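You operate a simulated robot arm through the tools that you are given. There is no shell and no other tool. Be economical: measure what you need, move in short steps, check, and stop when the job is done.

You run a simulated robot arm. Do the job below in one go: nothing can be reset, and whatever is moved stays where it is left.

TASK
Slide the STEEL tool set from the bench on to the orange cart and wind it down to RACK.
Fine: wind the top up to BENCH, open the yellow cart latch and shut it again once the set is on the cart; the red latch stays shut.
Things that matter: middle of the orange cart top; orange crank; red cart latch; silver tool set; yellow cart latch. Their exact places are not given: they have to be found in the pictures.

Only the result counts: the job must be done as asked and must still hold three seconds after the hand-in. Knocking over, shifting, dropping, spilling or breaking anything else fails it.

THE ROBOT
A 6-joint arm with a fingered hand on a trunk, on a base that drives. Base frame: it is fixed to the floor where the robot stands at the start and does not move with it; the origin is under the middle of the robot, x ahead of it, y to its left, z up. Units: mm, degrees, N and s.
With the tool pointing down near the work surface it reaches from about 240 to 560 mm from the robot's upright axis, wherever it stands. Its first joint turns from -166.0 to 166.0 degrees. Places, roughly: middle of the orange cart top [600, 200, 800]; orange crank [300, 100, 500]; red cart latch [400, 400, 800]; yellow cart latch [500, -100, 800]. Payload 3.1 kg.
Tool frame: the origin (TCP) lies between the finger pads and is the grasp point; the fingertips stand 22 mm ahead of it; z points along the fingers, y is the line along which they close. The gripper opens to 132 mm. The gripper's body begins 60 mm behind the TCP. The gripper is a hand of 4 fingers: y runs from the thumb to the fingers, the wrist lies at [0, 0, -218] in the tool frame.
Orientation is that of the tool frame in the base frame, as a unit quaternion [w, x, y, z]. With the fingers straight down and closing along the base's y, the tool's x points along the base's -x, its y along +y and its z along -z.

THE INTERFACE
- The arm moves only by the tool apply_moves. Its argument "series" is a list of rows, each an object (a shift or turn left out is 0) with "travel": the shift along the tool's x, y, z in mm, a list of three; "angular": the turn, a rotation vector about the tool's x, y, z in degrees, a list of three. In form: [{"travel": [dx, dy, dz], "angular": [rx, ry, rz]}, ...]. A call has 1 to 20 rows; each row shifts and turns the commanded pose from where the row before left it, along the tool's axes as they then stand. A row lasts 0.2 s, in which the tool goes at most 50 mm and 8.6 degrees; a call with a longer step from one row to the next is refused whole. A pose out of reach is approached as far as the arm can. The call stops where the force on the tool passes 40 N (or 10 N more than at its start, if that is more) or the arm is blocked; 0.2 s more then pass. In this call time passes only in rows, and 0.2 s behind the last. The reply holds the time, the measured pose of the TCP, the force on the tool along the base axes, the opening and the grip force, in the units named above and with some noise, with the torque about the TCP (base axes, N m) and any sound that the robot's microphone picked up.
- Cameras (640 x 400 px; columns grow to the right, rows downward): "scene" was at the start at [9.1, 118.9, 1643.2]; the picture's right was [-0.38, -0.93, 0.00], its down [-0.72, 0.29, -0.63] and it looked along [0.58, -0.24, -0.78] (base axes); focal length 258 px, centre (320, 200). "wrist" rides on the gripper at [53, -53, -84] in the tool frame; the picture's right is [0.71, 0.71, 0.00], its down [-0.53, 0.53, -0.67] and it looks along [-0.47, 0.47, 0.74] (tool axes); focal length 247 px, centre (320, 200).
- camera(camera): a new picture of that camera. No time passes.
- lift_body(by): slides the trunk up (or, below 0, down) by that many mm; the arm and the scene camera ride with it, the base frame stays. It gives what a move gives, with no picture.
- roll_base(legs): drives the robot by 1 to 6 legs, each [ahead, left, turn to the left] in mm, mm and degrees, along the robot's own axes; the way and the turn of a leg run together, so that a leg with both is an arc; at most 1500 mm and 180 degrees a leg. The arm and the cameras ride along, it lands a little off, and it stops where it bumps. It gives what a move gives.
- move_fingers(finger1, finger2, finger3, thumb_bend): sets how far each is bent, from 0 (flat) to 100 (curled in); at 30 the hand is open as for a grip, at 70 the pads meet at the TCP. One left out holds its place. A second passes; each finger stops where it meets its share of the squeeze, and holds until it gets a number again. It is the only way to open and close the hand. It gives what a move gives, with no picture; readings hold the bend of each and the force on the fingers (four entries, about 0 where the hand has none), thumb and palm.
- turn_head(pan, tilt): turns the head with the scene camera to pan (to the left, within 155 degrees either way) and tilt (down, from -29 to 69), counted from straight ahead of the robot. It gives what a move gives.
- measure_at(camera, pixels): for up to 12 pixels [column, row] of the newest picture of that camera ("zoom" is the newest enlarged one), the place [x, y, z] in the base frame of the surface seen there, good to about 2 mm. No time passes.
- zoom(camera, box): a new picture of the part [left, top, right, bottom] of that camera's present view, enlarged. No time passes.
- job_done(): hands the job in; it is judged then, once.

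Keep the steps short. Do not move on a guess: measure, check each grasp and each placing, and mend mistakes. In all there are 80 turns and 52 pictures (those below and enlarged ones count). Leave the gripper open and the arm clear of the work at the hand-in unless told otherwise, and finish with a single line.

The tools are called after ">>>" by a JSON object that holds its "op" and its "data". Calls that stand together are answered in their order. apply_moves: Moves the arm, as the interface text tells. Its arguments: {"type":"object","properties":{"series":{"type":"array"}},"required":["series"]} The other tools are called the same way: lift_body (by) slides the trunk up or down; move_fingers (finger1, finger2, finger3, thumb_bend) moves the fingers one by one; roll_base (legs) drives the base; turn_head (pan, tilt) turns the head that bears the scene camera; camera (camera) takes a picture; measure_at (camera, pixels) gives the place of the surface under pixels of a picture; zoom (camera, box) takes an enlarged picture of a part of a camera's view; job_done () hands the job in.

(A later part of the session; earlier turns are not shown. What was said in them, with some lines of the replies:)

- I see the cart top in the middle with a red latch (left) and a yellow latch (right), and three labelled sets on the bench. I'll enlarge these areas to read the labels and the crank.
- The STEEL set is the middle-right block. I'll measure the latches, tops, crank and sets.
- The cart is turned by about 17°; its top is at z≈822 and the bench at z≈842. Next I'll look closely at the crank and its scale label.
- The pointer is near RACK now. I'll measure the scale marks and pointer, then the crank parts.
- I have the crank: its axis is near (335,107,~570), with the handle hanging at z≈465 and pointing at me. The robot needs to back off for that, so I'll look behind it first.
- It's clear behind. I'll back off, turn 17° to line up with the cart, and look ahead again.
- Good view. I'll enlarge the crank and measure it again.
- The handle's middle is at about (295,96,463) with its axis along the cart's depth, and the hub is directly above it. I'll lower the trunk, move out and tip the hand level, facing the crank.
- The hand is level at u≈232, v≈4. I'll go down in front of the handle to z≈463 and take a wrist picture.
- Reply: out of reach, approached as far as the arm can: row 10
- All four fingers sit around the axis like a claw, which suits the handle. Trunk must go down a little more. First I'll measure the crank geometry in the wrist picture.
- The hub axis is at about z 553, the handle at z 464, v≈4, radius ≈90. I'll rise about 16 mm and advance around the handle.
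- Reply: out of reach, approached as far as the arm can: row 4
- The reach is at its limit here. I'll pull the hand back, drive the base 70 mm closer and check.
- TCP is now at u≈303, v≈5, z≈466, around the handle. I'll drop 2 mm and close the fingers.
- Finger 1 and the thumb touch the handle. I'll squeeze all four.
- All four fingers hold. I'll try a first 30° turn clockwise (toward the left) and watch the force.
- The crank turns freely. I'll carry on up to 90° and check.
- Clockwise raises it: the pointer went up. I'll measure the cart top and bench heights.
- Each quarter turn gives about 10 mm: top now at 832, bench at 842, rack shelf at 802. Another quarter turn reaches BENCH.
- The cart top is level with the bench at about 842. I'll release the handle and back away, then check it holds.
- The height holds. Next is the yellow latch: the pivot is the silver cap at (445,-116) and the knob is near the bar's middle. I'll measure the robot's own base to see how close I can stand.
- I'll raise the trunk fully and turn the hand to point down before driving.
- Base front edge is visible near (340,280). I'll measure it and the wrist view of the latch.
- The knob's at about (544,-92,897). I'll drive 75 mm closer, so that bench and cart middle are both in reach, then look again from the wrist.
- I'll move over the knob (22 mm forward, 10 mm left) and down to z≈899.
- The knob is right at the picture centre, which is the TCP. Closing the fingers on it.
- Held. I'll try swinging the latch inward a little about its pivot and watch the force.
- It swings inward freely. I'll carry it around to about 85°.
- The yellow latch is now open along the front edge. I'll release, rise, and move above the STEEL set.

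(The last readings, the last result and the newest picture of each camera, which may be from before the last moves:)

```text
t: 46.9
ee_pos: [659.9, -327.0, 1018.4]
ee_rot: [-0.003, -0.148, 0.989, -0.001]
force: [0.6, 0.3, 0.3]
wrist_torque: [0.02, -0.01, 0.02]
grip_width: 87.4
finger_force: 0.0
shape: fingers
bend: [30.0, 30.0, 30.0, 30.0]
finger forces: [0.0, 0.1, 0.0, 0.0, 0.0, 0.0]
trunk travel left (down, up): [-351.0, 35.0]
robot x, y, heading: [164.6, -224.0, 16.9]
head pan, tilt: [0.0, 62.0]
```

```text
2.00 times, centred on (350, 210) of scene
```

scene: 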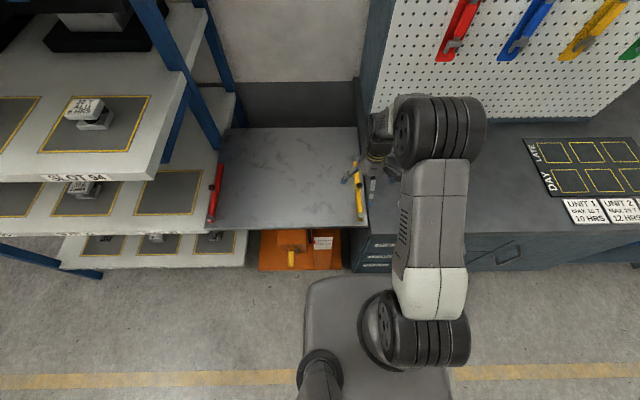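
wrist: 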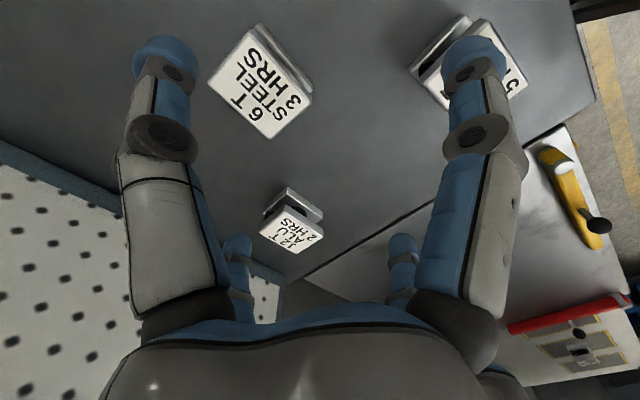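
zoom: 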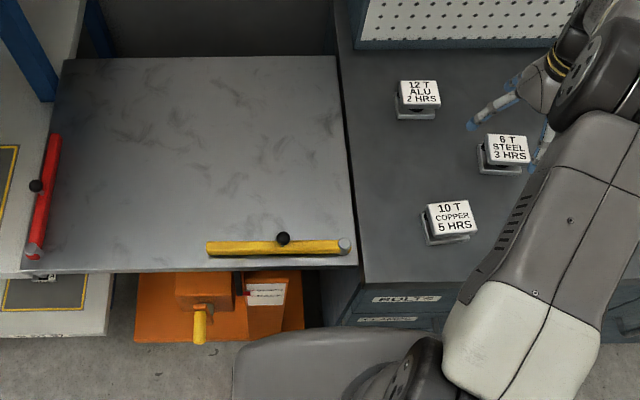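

The latch stays open. Measuring the STEEL set's plate corners from the wrist view.

>>> {"op": "measure_at", "data": {"camera": "wrist", "pixels": [[252, 32], [210, 82], [272, 136], [310, 92], [258, 82], [290, 110], [270, 30], [313, 88]]}}

>>> {"op": "measure_at", "data": {"camera": "zoom", "pixels": [[489, 136], [524, 136], [528, 161], [494, 161], [508, 148], [484, 168], [503, 171], [447, 215], [420, 95]]}}

>>> {"op": "zoom", "data": {"camera": "scene", "box": [420, 165, 470, 205]}}

```text
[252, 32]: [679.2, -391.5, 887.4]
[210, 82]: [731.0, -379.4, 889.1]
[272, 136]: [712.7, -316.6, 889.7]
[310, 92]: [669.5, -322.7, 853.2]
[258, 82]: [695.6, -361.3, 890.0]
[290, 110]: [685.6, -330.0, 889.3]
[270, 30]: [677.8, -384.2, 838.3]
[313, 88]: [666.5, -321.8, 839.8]
```

```text
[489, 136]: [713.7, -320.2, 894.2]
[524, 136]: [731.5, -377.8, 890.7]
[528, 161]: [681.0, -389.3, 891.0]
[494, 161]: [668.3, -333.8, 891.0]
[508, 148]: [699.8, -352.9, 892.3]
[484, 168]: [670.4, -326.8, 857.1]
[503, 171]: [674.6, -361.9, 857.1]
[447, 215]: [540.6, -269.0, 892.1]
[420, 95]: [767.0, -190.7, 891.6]
```

```text
10.00 times, centred on (445, 185) of scene
```

zoom: 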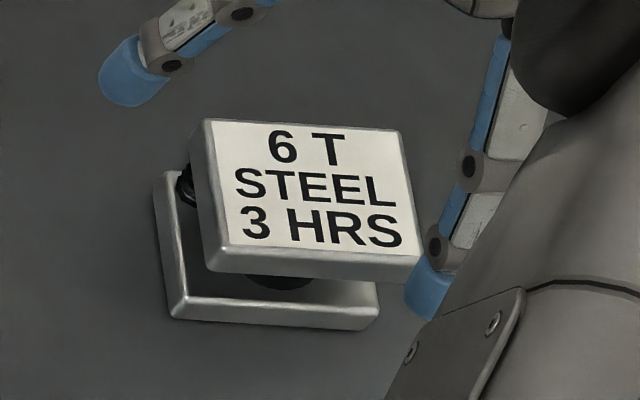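

The STEEL set is aligned with the cart: centre ≈(698,-355), top at z 891, plate 52×60. It's near the reach limit, so I'll drive 45 mm ahead, then look again.

>>> {"op": "roll_base", "data": {"legs": [[45, 0, 0]]}}

>>> {"op": "apply_moves", "data": {"series": [{"travel": [15, -15, 20]}, {"travel": [0, -15, 20]}]}}

>>> {"op": "camera", "data": {"camera": "wrist"}}

```text
t: 47.6
ee_pos: [660.4, -326.1, 1017.8]
ee_rot: [-0.004, -0.148, 0.989, -0.001]
force: [-0.3, -0.6, -0.7]
wrist_torque: [-0.01, -0.03, 0.02]
grip_width: 87.8
finger_force: 0.0
shape: fingers
bend: [30.0, 30.0, 30.0, 30.0]
finger forces: [0.0, 0.0, 0.0, 0.1, 0.0, 0.0]
trunk travel left (down, up): [-351.0, 35.0]
robot x, y, heading: [164.5, -220.2, 17.3]
head pan, tilt: [0.0, 62.0]
stopped in leg 1: the robot was blocked; the commanded pose is now the measured one
```

```text
t: 48.2
ee_pos: [654.4, -360.8, 978.2]
ee_rot: [-0.003, -0.148, 0.989, -0.001]
force: [0.7, 0.7, -0.4]
wrist_torque: [0.0, -0.01, 0.01]
grip_width: 87.5
finger_force: 0.1
shape: fingers
bend: [30.0, 30.0, 30.0, 30.0]
finger forces: [0.0, 0.1, 0.1, 0.0, 0.1, 0.0]
trunk travel left (down, up): [-351.0, 35.0]
robot x, y, heading: [163.6, -219.7, 17.1]
head pan, tilt: [0.0, 62.0]
```

```text
22 pictures are left
```

wrist: 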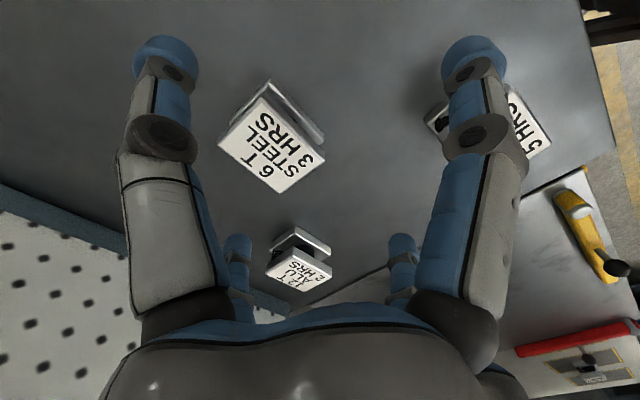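

The base has met the furniture, so I can't go closer; I'll work from here and check later that nothing shifted. Re-measuring the STEEL plate.

>>> {"op": "measure_at", "data": {"camera": "wrist", "pixels": [[262, 99], [221, 139], [282, 190], [322, 152], [272, 146], [311, 130], [290, 265], [272, 85]]}}

>>> {"op": "measure_at", "data": {"camera": "scene", "pixels": [[358, 215], [210, 185], [215, 220]]}}

```text
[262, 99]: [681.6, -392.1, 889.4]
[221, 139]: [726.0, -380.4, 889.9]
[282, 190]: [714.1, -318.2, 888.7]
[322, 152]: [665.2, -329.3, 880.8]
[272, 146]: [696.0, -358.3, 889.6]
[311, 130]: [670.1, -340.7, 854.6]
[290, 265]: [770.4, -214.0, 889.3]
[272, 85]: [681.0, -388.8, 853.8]
```

```text
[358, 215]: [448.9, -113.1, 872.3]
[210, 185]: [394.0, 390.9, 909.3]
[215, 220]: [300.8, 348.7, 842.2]
```

Centre is (697,-355). I'll move over it and lower to z≈880.

>>> {"op": "apply_moves", "data": {"series": [{"travel": [-43, -7.5, 0]}, {"travel": [0, 0, 40]}, {"travel": [0, 0, 40]}]}}

>>> {"op": "camera", "data": {"camera": "wrist"}}

```text
t: 49.0
ee_pos: [697.2, -354.8, 897.3]
ee_rot: [-0.003, -0.148, 0.989, -0.001]
force: [0.1, -0.2, -0.9]
wrist_torque: [0.01, 0.0, -0.03]
grip_width: 87.4
finger_force: 0.0
shape: fingers
bend: [30.0, 30.0, 30.0, 30.0]
finger forces: [0.0, 0.1, 0.0, 0.1, 0.0, 0.1]
trunk travel left (down, up): [-351.0, 35.0]
robot x, y, heading: [168.4, -221.1, 17.1]
head pan, tilt: [0.0, 62.0]
```

```text
21 pictures are left
```

wrist: 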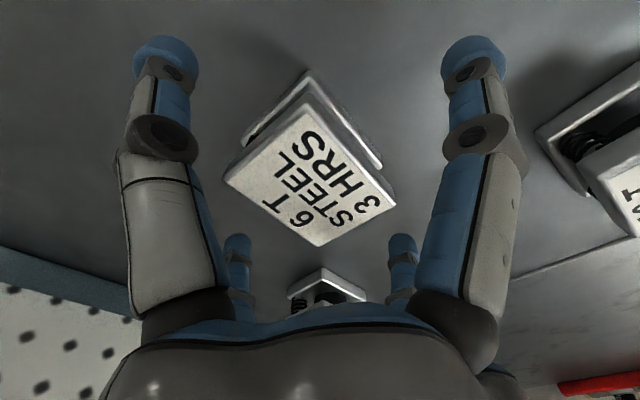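

The plate sits centred between the fingers. I'll go down 18 mm and close gently.

>>> {"op": "apply_moves", "data": {"series": [{"travel": [0, 0, 18]}]}}

>>> {"op": "move_fingers", "data": {"finger1": 60, "finger2": 60, "finger3": 60, "thumb_bend": 60}}

>>> {"op": "camera", "data": {"camera": "wrist"}}

```text
t: 49.5
ee_pos: [696.8, -355.1, 879.9]
ee_rot: [-0.002, -0.148, 0.989, 0.0]
force: [-0.1, -0.3, -0.6]
wrist_torque: [0.03, 0.01, 0.02]
grip_width: 87.6
finger_force: 0.1
shape: fingers
bend: [30.0, 30.0, 30.0, 30.0]
finger forces: [0.0, 0.0, 0.0, 0.1, 0.1, 0.0]
trunk travel left (down, up): [-351.0, 35.0]
robot x, y, heading: [162.7, -218.9, 17.1]
head pan, tilt: [0.0, 62.0]
```

```text
t: 50.5
ee_pos: [697.0, -354.8, 882.0]
ee_rot: [-0.002, -0.149, 0.989, -0.001]
force: [5.1, -3.9, 11.9]
wrist_torque: [0.2, -0.14, -0.06]
grip_width: 28.3
finger_force: 13.6
shape: fingers
bend: [59.0, 52.0, 54.0, 53.0]
finger forces: [1.9, 7.5, 6.6, 0.0, 10.7, 0.0]
trunk travel left (down, up): [-351.0, 35.0]
robot x, y, heading: [168.2, -220.4, 17.2]
head pan, tilt: [0.0, 62.0]
```

```text
20 pictures are left
```

wrist: 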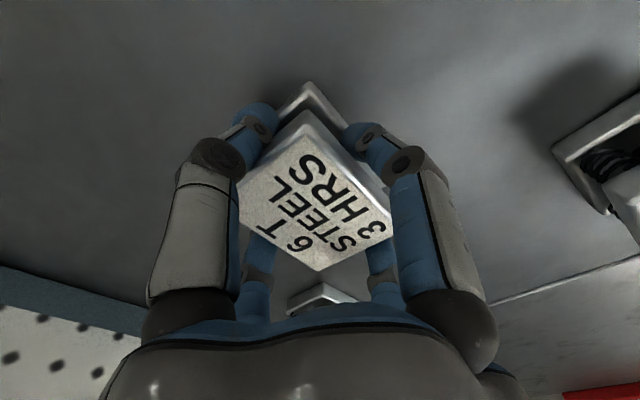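

Gripped. I'll ease up 1 mm and slide 20 mm toward the cart to see that the whole set follows.

>>> {"op": "apply_moves", "data": {"series": [{"travel": [0, 5, -1]}, {"travel": [0, 7, 0]}, {"travel": [0, 8, 0]}]}}

>>> {"op": "camera", "data": {"camera": "wrist"}}

```text
t: 51.2
ee_pos: [690.5, -336.3, 881.2]
ee_rot: [-0.003, -0.148, 0.989, -0.001]
force: [0.9, -4.4, 8.6]
wrist_torque: [0.13, -0.1, -0.03]
grip_width: 28.3
finger_force: 12.6
shape: fingers
bend: [60.0, 52.0, 54.0, 53.0]
finger forces: [1.2, 6.9, 6.0, 0.0, 11.5, 0.0]
trunk travel left (down, up): [-351.0, 35.0]
robot x, y, heading: [168.5, -218.9, 17.0]
head pan, tilt: [0.0, 62.0]
```

```text
19 pictures are left
```

wrist: 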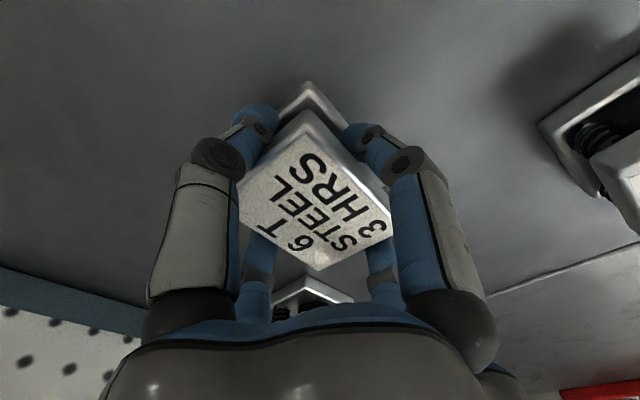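

The set follows cleanly. Sliding on 270 mm at a steady pace toward the cart.

>>> {"op": "apply_moves", "data": {"series": [{"travel": [0, 25, 0]}, {"travel": [0, 30, 0]}, {"travel": [0, 30, 0]}, {"travel": [0, 30, 0]}, {"travel": [0, 30, 0]}, {"travel": [0, 30, 0]}, {"travel": [0, 25, 0]}, {"travel": [0, 20, 0]}, {"travel": [0, 20, 0]}, {"travel": [0, 20, 0]}, {"travel": [0, 20, 0]}]}}

>>> {"op": "camera", "data": {"camera": "wrist"}}

```text
t: 53.6
ee_pos: [608.4, -68.8, 881.7]
ee_rot: [-0.002, -0.147, 0.989, 0.0]
force: [1.1, -4.1, 12.8]
wrist_torque: [0.22, -0.11, -0.07]
grip_width: 27.9
finger_force: 16.8
shape: fingers
bend: [60.0, 52.0, 54.0, 53.0]
finger forces: [1.2, 10.3, 8.1, 0.0, 13.2, 0.0]
trunk travel left (down, up): [-351.0, 35.0]
robot x, y, heading: [168.1, -221.9, 17.1]
head pan, tilt: [0.0, 62.0]
```

```text
18 pictures are left
```

wrist: 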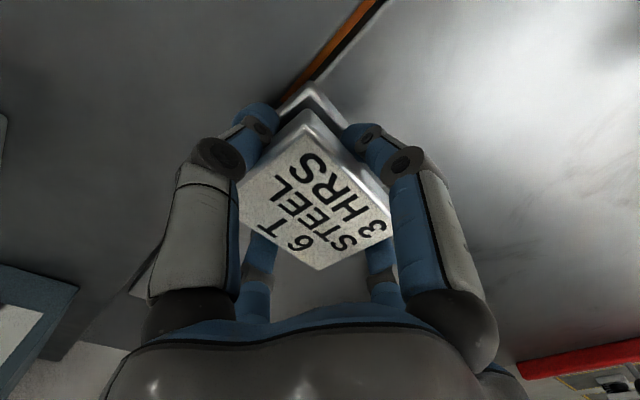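

It's over the joint without trouble. Sliding on about 250 mm to the middle of the cart.

>>> {"op": "apply_moves", "data": {"series": [{"travel": [0, 20, 0]}, {"travel": [0, 20, 0]}, {"travel": [0, 30, 0]}, {"travel": [-2, 30, 0]}, {"travel": [-3, 30, 0]}, {"travel": [-3, 30, 0]}, {"travel": [-3, 30, 0]}, {"travel": [-3, 30, 0]}, {"travel": [-2, 20, 0]}, {"travel": [-1, 11, 0]}]}}

>>> {"op": "camera", "data": {"camera": "scene"}}

```text
t: 55.9
ee_pos: [547.0, 172.7, 882.0]
ee_rot: [-0.004, -0.147, 0.989, -0.001]
force: [2.7, -2.1, 3.2]
wrist_torque: [0.16, -0.06, -0.07]
grip_width: 27.7
finger_force: 14.2
shape: fingers
bend: [60.0, 52.0, 54.0, 53.0]
finger forces: [0.4, 9.3, 6.8, 0.2, 11.2, 0.0]
out of reach, approached as far as the arm can: row 10
trunk travel left (down, up): [-351.0, 35.0]
robot x, y, heading: [164.2, -219.5, 17.0]
head pan, tilt: [0.0, 62.0]
```

```text
17 pictures are left
```

scene: 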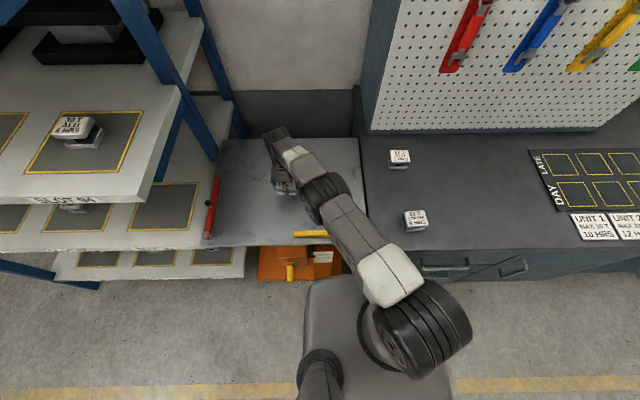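

The set sits at about (547,173), within 20 mm of the cart's middle. I'll release, rise, and check.

>>> {"op": "move_fingers", "data": {"finger1": 30, "finger2": 30, "finger3": 30, "thumb_bend": 30}}

>>> {"op": "apply_moves", "data": {"series": [{"travel": [0, 0, -30]}, {"travel": [0, 0, -40]}, {"travel": [0, 0, -40]}, {"travel": [35, -30, 0]}, {"travel": [35, -30, 0]}, {"travel": [35, -30, 0]}, {"travel": [35, -30, 0]}, {"travel": [32, -31, 0]}]}}

>>> {"op": "camera", "data": {"camera": "wrist"}}

>>> {"op": "zoom", "data": {"camera": "scene", "box": [190, 110, 510, 310]}}

```text
t: 56.9
ee_pos: [547.2, 172.7, 883.4]
ee_rot: [-0.003, -0.148, 0.989, -0.001]
force: [-0.4, 0.1, 0.6]
wrist_torque: [-0.01, -0.03, 0.0]
grip_width: 87.4
finger_force: 0.1
shape: fingers
bend: [30.0, 30.0, 30.0, 30.0]
finger forces: [0.1, 0.1, 0.0, 0.0, 0.0, 0.0]
trunk travel left (down, up): [-351.0, 35.0]
robot x, y, heading: [164.2, -220.2, 17.0]
head pan, tilt: [0.0, 62.0]
```

```text
t: 58.6
ee_pos: [427.9, -22.6, 995.5]
ee_rot: [-0.001, -0.148, 0.989, 0.0]
force: [0.0, 0.3, -0.6]
wrist_torque: [-0.03, 0.0, -0.02]
grip_width: 87.6
finger_force: 0.0
shape: fingers
bend: [30.0, 30.0, 30.0, 30.0]
finger forces: [0.0, 0.0, 0.1, 0.0, 0.1, 0.0]
trunk travel left (down, up): [-351.0, 35.0]
robot x, y, heading: [164.2, -218.9, 16.8]
head pan, tilt: [0.0, 62.0]
```

```text
16 pictures are left
```

wrist: 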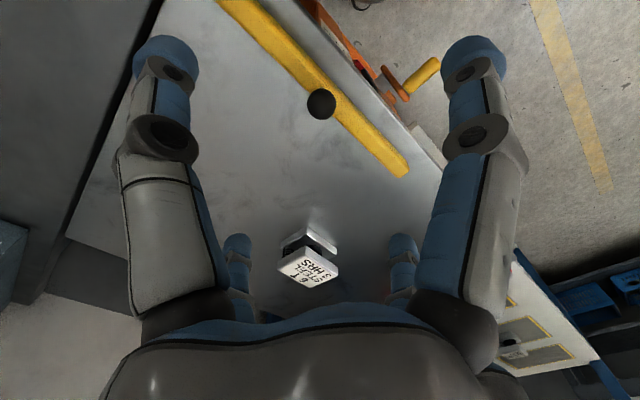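

```text
2.00 times, centred on (350, 210) of scene
```

zoom: 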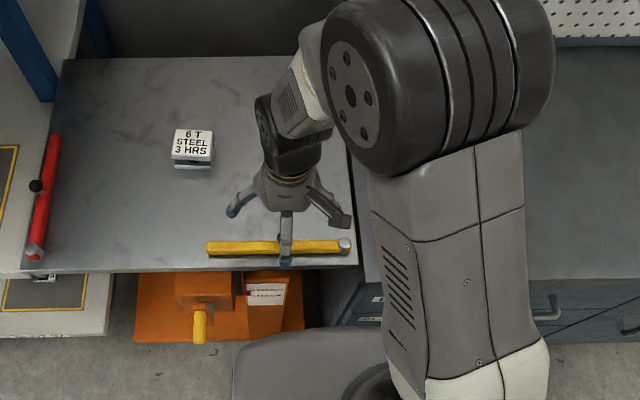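

The set stands square and well on the cart. Measuring the knob for shutting the latch.

>>> {"op": "measure_at", "data": {"camera": "wrist", "pixels": [[321, 104], [313, 98], [329, 110], [230, 5], [400, 165]]}}

```text
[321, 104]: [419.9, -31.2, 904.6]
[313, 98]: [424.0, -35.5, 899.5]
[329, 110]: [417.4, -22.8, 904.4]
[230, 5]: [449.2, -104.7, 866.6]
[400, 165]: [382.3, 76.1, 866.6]
```

>>> {"op": "apply_moves", "data": {"series": [{"travel": [6, -2.8, 0]}, {"travel": [0, 0, 48]}, {"travel": [0, 0, 48]}]}}

>>> {"op": "move_fingers", "data": {"finger1": 70, "finger2": 70, "finger3": 70, "thumb_bend": 70}}

>>> {"op": "camera", "data": {"camera": "wrist"}}

```text
t: 59.5
ee_pos: [423.9, -24.9, 897.3]
ee_rot: [-0.003, -0.148, 0.989, 0.0]
force: [-0.2, -0.9, -0.1]
wrist_torque: [-0.01, -0.01, -0.01]
grip_width: 87.5
finger_force: 0.1
shape: fingers
bend: [30.0, 30.0, 30.0, 30.0]
finger forces: [0.0, 0.0, 0.0, 0.0, 0.1, 0.0]
trunk travel left (down, up): [-351.0, 35.0]
robot x, y, heading: [167.5, -219.0, 16.8]
head pan, tilt: [0.0, 62.0]
```

```text
t: 60.5
ee_pos: [424.1, -25.6, 897.7]
ee_rot: [-0.003, -0.148, 0.989, -0.001]
force: [-0.3, -1.3, -3.5]
wrist_torque: [0.01, 0.0, 0.0]
grip_width: 0.0
finger_force: 4.1
shape: fingers
bend: [68.0, 68.0, 68.0, 68.0]
finger forces: [1.4, 1.5, 1.4, 0.0, 2.8, 0.0]
trunk travel left (down, up): [-351.0, 35.0]
robot x, y, heading: [165.6, -219.3, 16.9]
head pan, tilt: [0.0, 62.0]
```

```text
14 pictures are left
```

wrist: 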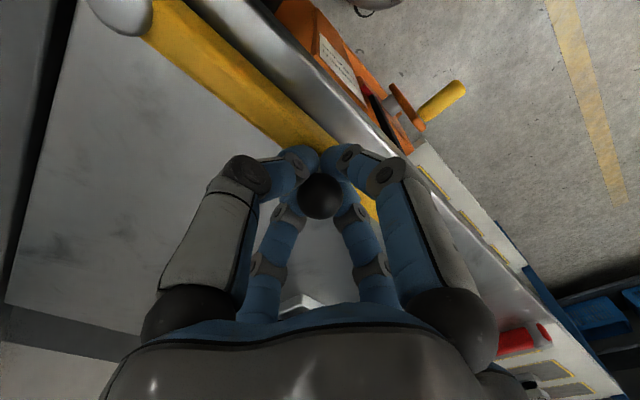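

Evenly gripped. Swinging the latch back to shut along the same arc.

>>> {"op": "apply_moves", "data": {"series": [{"travel": [-3, 0, 0]}, {"travel": [-17.5, -3.1, 0]}, {"travel": [-16.7, -6.1, 0]}, {"travel": [-15.4, -8.8, 0]}, {"travel": [-13.6, -11.5, 0]}, {"travel": [-11.5, -13.6, 0]}, {"travel": [-8.8, -15.4, 0]}, {"travel": [-6.1, -16.7, 0]}, {"travel": [-3.1, -17.5, 0]}, {"travel": [-0.4, -8.9, 0]}]}}

>>> {"op": "camera", "data": {"camera": "wrist"}}

```text
t: 62.6
ee_pos: [543.9, -96.5, 896.0]
ee_rot: [-0.004, -0.147, 0.989, 0.0]
force: [1.9, -0.3, -0.7]
wrist_torque: [-0.03, -0.01, -0.06]
grip_width: 0.0
finger_force: 4.1
shape: fingers
bend: [69.0, 65.0, 67.0, 70.0]
finger forces: [0.0, 2.9, 4.5, 0.0, 0.0, 0.0]
trunk travel left (down, up): [-351.0, 35.0]
robot x, y, heading: [162.1, -222.7, 16.9]
head pan, tilt: [0.0, 62.0]
```

```text
13 pictures are left
```

wrist: 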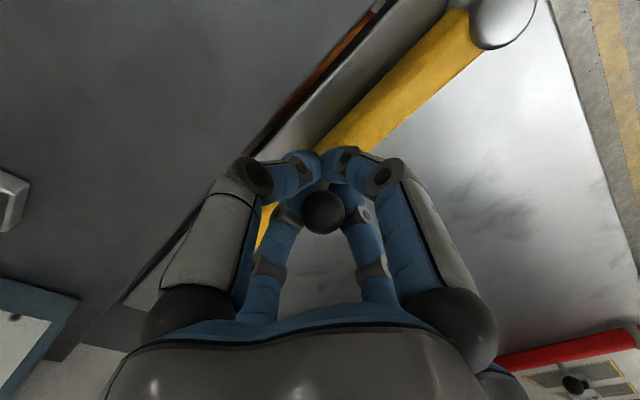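

Nearly shut. I'll push a few mm more against the stop to make sure, reading the force.

>>> {"op": "apply_moves", "data": {"series": [{"travel": [0, -3, 0]}, {"travel": [0, -3, 0]}]}}

>>> {"op": "measure_at", "data": {"camera": "wrist", "pixels": [[460, 35], [345, 130], [265, 220], [300, 150], [350, 60]]}}

```text
t: 63.2
ee_pos: [545.1, -100.7, 896.3]
ee_rot: [-0.003, -0.148, 0.989, -0.001]
force: [0.5, 2.2, -0.5]
wrist_torque: [0.01, -0.02, 0.01]
grip_width: 0.0
finger_force: 2.5
shape: fingers
bend: [69.0, 65.0, 67.0, 70.0]
finger forces: [0.0, 3.5, 3.0, 0.1, 0.0, 0.0]
trunk travel left (down, up): [-351.0, 35.0]
robot x, y, heading: [163.8, -218.9, 16.9]
head pan, tilt: [0.0, 62.0]
```

```text
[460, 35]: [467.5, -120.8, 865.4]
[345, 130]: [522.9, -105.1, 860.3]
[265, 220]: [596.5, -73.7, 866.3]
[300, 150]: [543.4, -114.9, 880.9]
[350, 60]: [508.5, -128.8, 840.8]
```

Force stays small. I'll release, rise and check the bar's angle from above.

>>> {"op": "move_fingers", "data": {"finger1": 30, "finger2": 30, "finger3": 30, "thumb_bend": 30}}

>>> {"op": "apply_moves", "data": {"series": [{"travel": [0, 0, -45]}, {"travel": [0, 0, -45]}, {"travel": [20, 0, -5]}]}}

>>> {"op": "camera", "data": {"camera": "wrist"}}

```text
t: 64.2
ee_pos: [546.4, -100.0, 898.1]
ee_rot: [-0.004, -0.148, 0.989, 0.0]
force: [-0.6, 0.8, 0.0]
wrist_torque: [0.01, 0.01, -0.04]
grip_width: 87.2
finger_force: 0.1
shape: fingers
bend: [30.0, 30.0, 30.0, 30.0]
finger forces: [0.0, 0.0, 0.0, 0.0, 0.1, 0.1]
trunk travel left (down, up): [-351.0, 35.0]
robot x, y, heading: [164.6, -218.4, 17.0]
head pan, tilt: [0.0, 62.0]
```

```text
t: 65.0
ee_pos: [526.1, -106.5, 992.4]
ee_rot: [-0.003, -0.147, 0.989, 0.0]
force: [-0.3, 0.5, 0.5]
wrist_torque: [-0.02, -0.01, -0.01]
grip_width: 87.5
finger_force: 0.0
shape: fingers
bend: [30.0, 30.0, 30.0, 30.0]
finger forces: [0.0, 0.0, 0.1, 0.0, 0.1, 0.0]
trunk travel left (down, up): [-351.0, 35.0]
robot x, y, heading: [165.2, -222.5, 16.8]
head pan, tilt: [0.0, 62.0]
```

```text
12 pictures are left
```

wrist: 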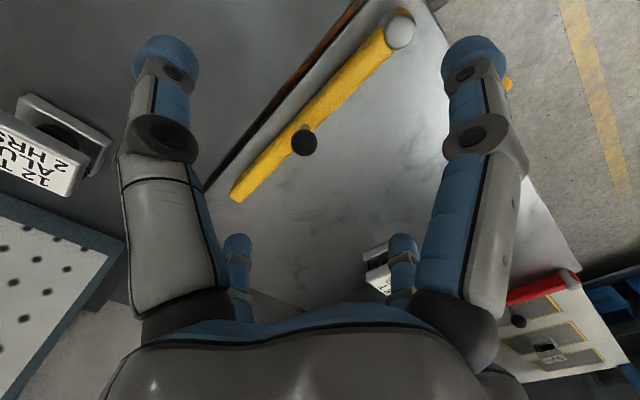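

This matches the shut picture at the same pose (knob (304,143), tip (237,197)). I'll confirm with numbers.

>>> {"op": "measure_at", "data": {"camera": "wrist", "pixels": [[305, 144], [400, 32], [236, 195], [320, 115], [380, 280]]}}

```text
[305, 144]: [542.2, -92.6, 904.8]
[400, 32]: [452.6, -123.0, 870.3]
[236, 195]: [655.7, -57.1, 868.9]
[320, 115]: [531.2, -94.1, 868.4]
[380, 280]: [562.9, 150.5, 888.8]
```

The latch is shut. Now back to the crank: I'll reverse out, move left, and tip the hand level again.

>>> {"op": "roll_base", "data": {"legs": [[-291, 0, 0], [0, 263, 0]]}}

>>> {"op": "apply_moves", "data": {"series": [{"travel": [-45, 0, 0]}, {"angular": [0, -8.5, 0]}, {"angular": [0, -8.5, 0]}, {"angular": [0, -8.5, 0]}, {"angular": [0, -8.5, 0]}, {"angular": [0, -8.5, 0]}, {"angular": [0, -8.5, 0]}, {"angular": [0, -8.5, 0]}, {"angular": [0, -8.5, 0]}, {"angular": [0, -8.5, 0]}, {"angular": [0, -8.5, 0]}, {"angular": [0, -5, 0]}]}}

```text
t: 68.5
ee_pos: [168.8, 59.6, 992.1]
ee_rot: [-0.003, -0.15, 0.989, -0.001]
force: [0.1, 0.0, 0.1]
wrist_torque: [0.01, 0.0, 0.04]
grip_width: 87.5
finger_force: 0.0
shape: fingers
bend: [30.0, 30.0, 30.0, 30.0]
finger forces: [0.0, 0.0, 0.0, 0.1, 0.0, 0.0]
trunk travel left (down, up): [-351.0, 35.0]
robot x, y, heading: [-193.7, -56.8, 17.4]
head pan, tilt: [0.0, 62.0]
```

```text
t: 71.2
ee_pos: [212.1, 72.7, 992.8]
ee_rot: [0.697, -0.106, 0.701, 0.105]
force: [-0.8, -0.1, 0.7]
wrist_torque: [0.03, -0.03, 0.02]
grip_width: 87.7
finger_force: 0.0
shape: fingers
bend: [30.0, 30.0, 30.0, 30.0]
finger forces: [0.0, 0.1, 0.0, 0.1, 0.0, 0.1]
trunk travel left (down, up): [-351.0, 35.0]
robot x, y, heading: [-195.6, -55.3, 17.3]
head pan, tilt: [0.0, 62.0]
```

>>> {"op": "lift_body", "data": {"by": -350}}

>>> {"op": "camera", "data": {"camera": "wrist"}}

```text
t: 74.6
ee_pos: [212.1, 73.4, 641.6]
ee_rot: [0.695, -0.105, 0.703, 0.104]
force: [-0.5, 0.4, -0.3]
wrist_torque: [-0.02, -0.03, 0.02]
grip_width: 87.6
finger_force: 0.0
shape: fingers
bend: [30.0, 30.0, 30.0, 30.0]
finger forces: [0.0, 0.0, 0.0, 0.1, 0.0, 0.0]
trunk travel left (down, up): [-1.0, 385.0]
robot x, y, heading: [-193.6, -56.4, 17.0]
head pan, tilt: [0.0, 62.0]
```

```text
11 pictures are left
```

wrist: 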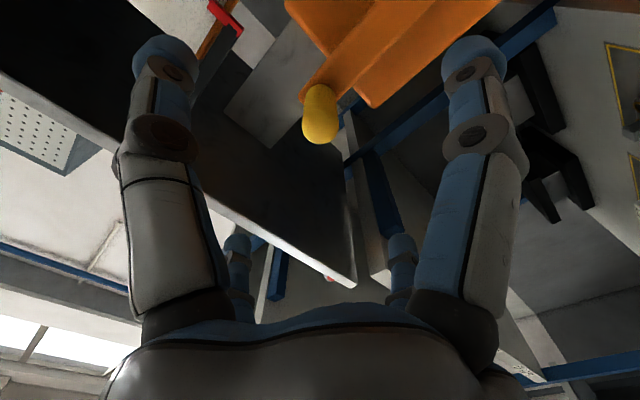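

>>> {"op": "measure_at", "data": {"camera": "wrist", "pixels": [[320, 122], [308, 122], [333, 122], [320, 95], [320, 140]]}}

```text
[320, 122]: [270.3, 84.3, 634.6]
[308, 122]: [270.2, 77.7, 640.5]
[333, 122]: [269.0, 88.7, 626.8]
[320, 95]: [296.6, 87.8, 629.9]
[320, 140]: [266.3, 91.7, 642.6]
```

The handle is where I left it (z≈641). Moving forward around it and closing.

>>> {"op": "apply_moves", "data": {"series": [{"travel": [0, -3, 20]}, {"travel": [0, 0, 30]}, {"travel": [0, 0, 30]}]}}

>>> {"op": "move_fingers", "data": {"finger1": 72, "finger2": 72, "finger3": 72, "thumb_bend": 72}}

```text
t: 75.4
ee_pos: [289.8, 92.3, 640.3]
ee_rot: [0.695, -0.107, 0.703, 0.105]
force: [-0.2, 0.2, -0.4]
wrist_torque: [0.0, -0.02, -0.02]
grip_width: 87.5
finger_force: 0.0
shape: fingers
bend: [30.0, 30.0, 30.0, 30.0]
finger forces: [0.1, 0.0, 0.0, 0.0, 0.0, 0.0]
trunk travel left (down, up): [-1.0, 385.0]
robot x, y, heading: [-194.9, -53.1, 17.4]
head pan, tilt: [0.0, 62.0]
```

```text
t: 76.4
ee_pos: [289.7, 93.1, 639.8]
ee_rot: [0.696, -0.107, 0.702, 0.106]
force: [3.4, 0.6, -0.6]
wrist_torque: [0.02, 0.0, -0.02]
grip_width: 8.6
finger_force: 12.7
shape: fingers
bend: [63.0, 63.0, 65.0, 66.0]
finger forces: [6.5, 6.4, 5.1, 0.0, 7.7, 0.1]
trunk travel left (down, up): [-1.0, 385.0]
robot x, y, heading: [-193.5, -56.8, 17.4]
head pan, tilt: [0.0, 62.0]
```

Held by all four fingers. Winding down half a turn (top → left → bottom).

>>> {"op": "apply_moves", "data": {"series": [{"travel": [1.35, 15.45, 0]}, {"travel": [4.02, 14.99, 0]}, {"travel": [6.55, 14.06, 0]}, {"travel": [8.9, 12.71, 0]}, {"travel": [10.97, 10.97, 0]}, {"travel": [12.71, 8.9, 0]}, {"travel": [14.06, 6.55, 0]}, {"travel": [14.99, 4.02, 0]}, {"travel": [15.45, 1.35, 0]}, {"travel": [15.45, -1.35, 0]}, {"travel": [14.99, -4.02, 0]}, {"travel": [14.06, -6.55, 0]}, {"travel": [12.71, -8.9, 0]}, {"travel": [10.97, -10.97, 0]}, {"travel": [8.9, -12.71, 0]}, {"travel": [6.55, -14.06, 0]}, {"travel": [4.02, -14.99, 0]}, {"travel": [1.35, -15.45, 0]}]}}

>>> {"op": "camera", "data": {"camera": "scene"}}

```text
t: 80.2
ee_pos: [287.8, 94.3, 463.4]
ee_rot: [0.696, -0.106, 0.702, 0.105]
force: [9.4, 5.5, 6.3]
wrist_torque: [0.05, -0.14, 0.07]
grip_width: 9.0
finger_force: 12.5
shape: fingers
bend: [63.0, 65.0, 64.0, 65.0]
finger forces: [5.3, 5.6, 5.7, 0.0, 8.2, 0.0]
trunk travel left (down, up): [-1.0, 385.0]
robot x, y, heading: [-196.3, -57.6, 17.1]
head pan, tilt: [0.0, 62.0]
```

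```text
10 pictures are left
```

scene: 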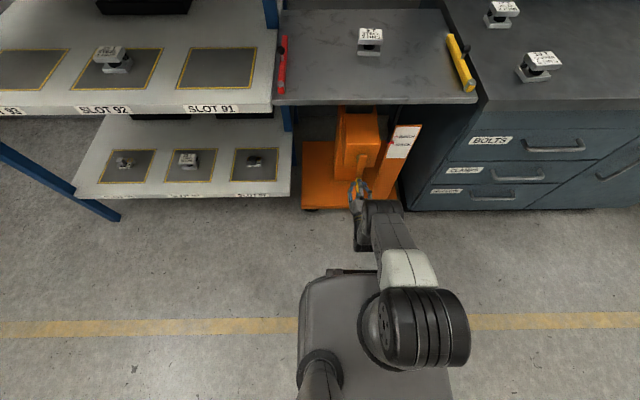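

>>> {"op": "measure_at", "data": {"camera": "scene", "pixels": [[340, 60], [410, 70], [330, 85], [420, 90], [230, 80], [520, 90], [370, 35]]}}

>>> {"op": "apply_moves", "data": {"series": [{"travel": [-1.35, -15.45, 0]}, {"travel": [-4.02, -14.99, 0]}, {"travel": [-6.55, -14.06, 0]}, {"travel": [-8.9, -12.71, 0]}, {"travel": [-10.97, -10.97, 0]}, {"travel": [-12.71, -8.9, 0]}, {"travel": [-14.06, -6.55, 0]}, {"travel": [-14.99, -4.02, 0]}, {"travel": [-15.45, -1.35, 0]}]}}

>>> {"op": "camera", "data": {"camera": "scene"}}

>>> {"op": "measure_at", "data": {"camera": "scene", "pixels": [[340, 60], [410, 70], [330, 85], [420, 90], [230, 80], [520, 90]]}}

```text
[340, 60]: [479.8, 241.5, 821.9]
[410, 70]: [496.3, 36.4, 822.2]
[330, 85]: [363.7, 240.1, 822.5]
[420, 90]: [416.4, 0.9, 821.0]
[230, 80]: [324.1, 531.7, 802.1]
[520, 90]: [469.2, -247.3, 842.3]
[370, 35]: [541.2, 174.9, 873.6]
```

```text
t: 82.2
ee_pos: [316.3, 6.9, 552.0]
ee_rot: [0.695, -0.106, 0.703, 0.105]
force: [9.7, -1.4, -2.9]
wrist_torque: [-0.02, 0.04, -0.08]
grip_width: 9.7
finger_force: 12.1
shape: fingers
bend: [63.0, 64.0, 65.0, 65.0]
finger forces: [6.2, 4.6, 4.7, 0.1, 8.8, 0.1]
trunk travel left (down, up): [-1.0, 385.0]
robot x, y, heading: [-198.2, -60.2, 17.4]
head pan, tilt: [0.0, 62.0]
```

```text
9 pictures are left
```

scene: 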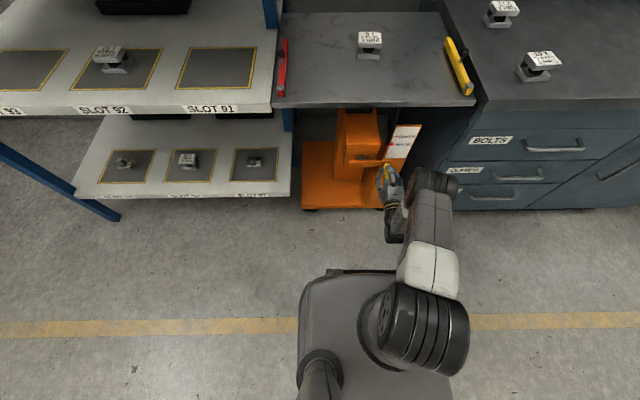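

```text
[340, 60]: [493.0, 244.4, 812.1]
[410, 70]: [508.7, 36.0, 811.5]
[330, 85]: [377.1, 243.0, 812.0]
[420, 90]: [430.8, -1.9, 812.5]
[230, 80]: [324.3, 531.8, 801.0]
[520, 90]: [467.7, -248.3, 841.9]
```

Top at 812; the rack shelf is at about 802. One more quarter turn brings it to RACK.

>>> {"op": "apply_moves", "data": {"series": [{"travel": [-15.45, 1.35, 0]}, {"travel": [-14.99, 4.02, 0]}, {"travel": [-14.06, 6.55, 0]}, {"travel": [-12.71, 8.9, 0]}, {"travel": [-10.97, 10.97, 0]}, {"travel": [-8.9, 12.71, 0]}, {"travel": [-6.55, 14.06, 0]}, {"travel": [-4.02, 14.99, 0]}, {"travel": [-1.35, 15.45, 0]}]}}

>>> {"op": "camera", "data": {"camera": "scene"}}

>>> {"op": "measure_at", "data": {"camera": "scene", "pixels": [[340, 60], [410, 70], [330, 85], [420, 90], [350, 80], [390, 85], [230, 80], [150, 90], [200, 60]]}}

```text
t: 84.2
ee_pos: [288.9, 94.1, 641.3]
ee_rot: [0.695, -0.105, 0.704, 0.104]
force: [-8.5, -4.5, -5.6]
wrist_torque: [-0.07, 0.12, -0.06]
grip_width: 9.5
finger_force: 15.1
shape: fingers
bend: [62.0, 64.0, 65.0, 65.0]
finger forces: [8.5, 7.0, 5.5, 0.0, 9.1, 0.0]
trunk travel left (down, up): [-1.0, 385.0]
robot x, y, heading: [-195.5, -57.0, 17.1]
head pan, tilt: [0.0, 62.0]
```

```text
8 pictures are left
```

scene: 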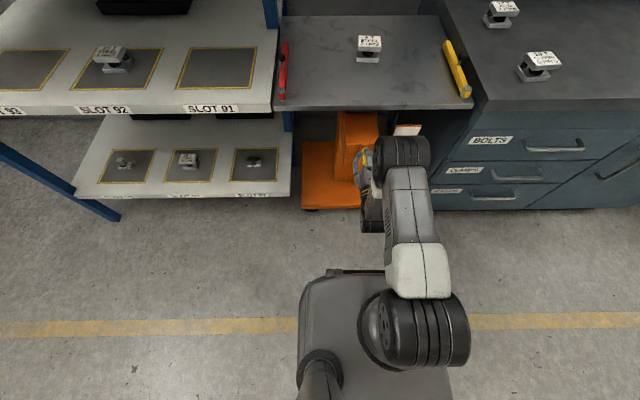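

```text
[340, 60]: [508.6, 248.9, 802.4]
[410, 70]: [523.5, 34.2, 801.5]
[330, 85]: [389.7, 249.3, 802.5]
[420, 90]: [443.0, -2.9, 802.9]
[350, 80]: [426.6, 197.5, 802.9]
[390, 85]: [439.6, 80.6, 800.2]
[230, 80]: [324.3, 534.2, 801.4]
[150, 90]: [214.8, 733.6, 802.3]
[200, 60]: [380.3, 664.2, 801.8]
```

The top is at about 802, level with the rack shelf. I'll release the handle, back away, and check everything.

>>> {"op": "move_fingers", "data": {"finger1": 30, "finger2": 30, "finger3": 30, "thumb_bend": 30}}

>>> {"op": "apply_moves", "data": {"series": [{"travel": [0, 0, -40]}, {"travel": [0, 0, -40]}, {"travel": [0, 0, -30]}]}}

>>> {"op": "roll_base", "data": {"legs": [[-150, 0, 0]]}}

>>> {"op": "turn_head", "data": {"pan": 0, "tilt": 50}}

>>> {"op": "zoom", "data": {"camera": "scene", "box": [260, 60, 580, 260]}}

```text
t: 85.2
ee_pos: [290.9, 94.3, 640.1]
ee_rot: [0.696, -0.106, 0.703, 0.105]
force: [0.0, -0.7, 0.1]
wrist_torque: [-0.04, -0.01, 0.02]
grip_width: 87.2
finger_force: 0.1
shape: fingers
bend: [30.0, 30.0, 30.0, 30.0]
finger forces: [0.0, 0.1, 0.0, 0.0, 0.1, 0.0]
trunk travel left (down, up): [-1.0, 385.0]
robot x, y, heading: [-190.9, -58.6, 17.3]
head pan, tilt: [0.0, 62.0]
```

```text
t: 86.0
ee_pos: [214.3, 69.4, 641.7]
ee_rot: [0.696, -0.106, 0.702, 0.105]
force: [-0.3, -1.0, -0.7]
wrist_torque: [-0.02, -0.01, -0.01]
grip_width: 87.6
finger_force: 0.1
shape: fingers
bend: [30.0, 30.0, 30.0, 30.0]
finger forces: [0.1, 0.0, 0.0, 0.0, 0.0, 0.0]
out of reach, approached as far as the arm can: row 3
trunk travel left (down, up): [-1.0, 385.0]
robot x, y, heading: [-190.6, -55.7, 17.0]
head pan, tilt: [0.0, 62.0]
```

```text
t: 87.3
ee_pos: [69.5, 25.6, 641.5]
ee_rot: [0.696, -0.106, 0.702, 0.105]
force: [-0.4, 0.0, -0.3]
wrist_torque: [0.03, -0.01, 0.0]
grip_width: 87.6
finger_force: 0.0
shape: fingers
bend: [30.0, 30.0, 30.0, 30.0]
finger forces: [0.0, 0.1, 0.0, 0.0, 0.0, 0.0]
trunk travel left (down, up): [-1.0, 385.0]
robot x, y, heading: [-337.4, -99.4, 17.1]
head pan, tilt: [0.0, 62.0]
```

```text
t: 88.1
ee_pos: [70.9, 25.1, 641.9]
ee_rot: [0.695, -0.106, 0.703, 0.105]
force: [-0.3, 0.4, -0.8]
wrist_torque: [0.0, -0.01, 0.0]
grip_width: 87.8
finger_force: 0.1
shape: fingers
bend: [30.0, 30.0, 30.0, 30.0]
finger forces: [0.0, 0.1, 0.0, 0.0, 0.0, 0.0]
trunk travel left (down, up): [-1.0, 385.0]
robot x, y, heading: [-338.5, -98.4, 17.0]
head pan, tilt: [0.0, 50.0]
```

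```text
2.00 times, centred on (420, 160) of scene
```

zoom: 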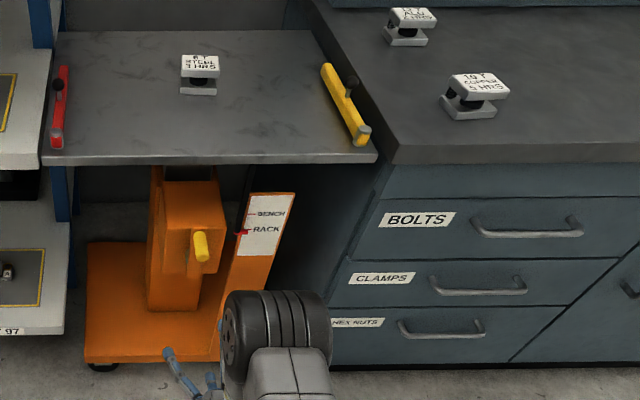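

>>> {"op": "zoom", "data": {"camera": "scene", "box": [370, 150, 420, 190]}}

>>> {"op": "measure_at", "data": {"camera": "zoom", "pixels": [[150, 165], [170, 150], [180, 180], [220, 120]]}}

>>> {"op": "camera", "data": {"camera": "scene"}}

>>> {"op": "measure_at", "data": {"camera": "scene", "pixels": [[350, 120], [320, 130], [400, 130], [424, 94], [440, 123], [360, 92], [289, 97], [288, 130], [280, 200]]}}

```text
10.00 times, centred on (395, 170) of scene
```

zoom: 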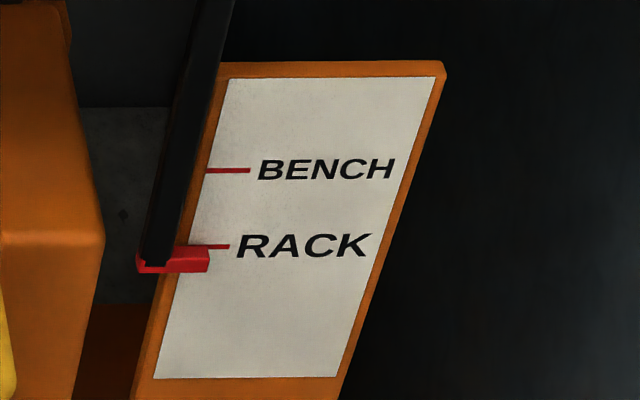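

```text
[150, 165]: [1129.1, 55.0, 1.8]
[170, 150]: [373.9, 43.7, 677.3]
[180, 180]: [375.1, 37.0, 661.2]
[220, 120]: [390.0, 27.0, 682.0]
```

```text
5 pictures are left
```

scene: 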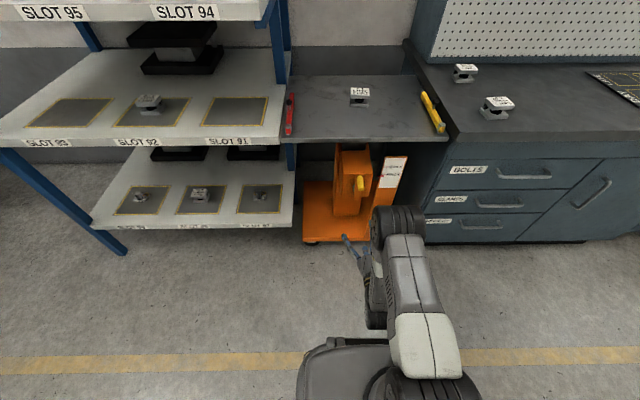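

```text
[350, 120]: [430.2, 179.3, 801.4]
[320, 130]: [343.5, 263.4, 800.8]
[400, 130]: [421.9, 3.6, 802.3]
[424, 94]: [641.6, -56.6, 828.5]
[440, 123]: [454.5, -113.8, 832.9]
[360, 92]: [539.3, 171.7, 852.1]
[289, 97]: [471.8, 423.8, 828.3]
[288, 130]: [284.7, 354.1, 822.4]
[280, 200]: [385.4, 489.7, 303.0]
```

>>> {"op": "measure_at", "data": {"camera": "zoom", "pixels": [[190, 252], [190, 268], [222, 246], [240, 171], [195, 264]]}}

```text
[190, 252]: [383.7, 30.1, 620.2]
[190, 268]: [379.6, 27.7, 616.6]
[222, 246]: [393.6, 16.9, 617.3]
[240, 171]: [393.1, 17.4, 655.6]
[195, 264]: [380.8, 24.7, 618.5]
```

The pointer (z≈617) lines up with the RACK mark (617). The set is on the cart, both latches are shut, the other sets are untouched, and the hand is open and clear. Handing in.

>>> {"op": "job_done", "data": {}}

```text
The job is handed in.
```

The STEEL set is on the orange cart about 20 mm from the middle, the top is wound down to RACK, the yellow latch is shut again, and the red latch was never touched.
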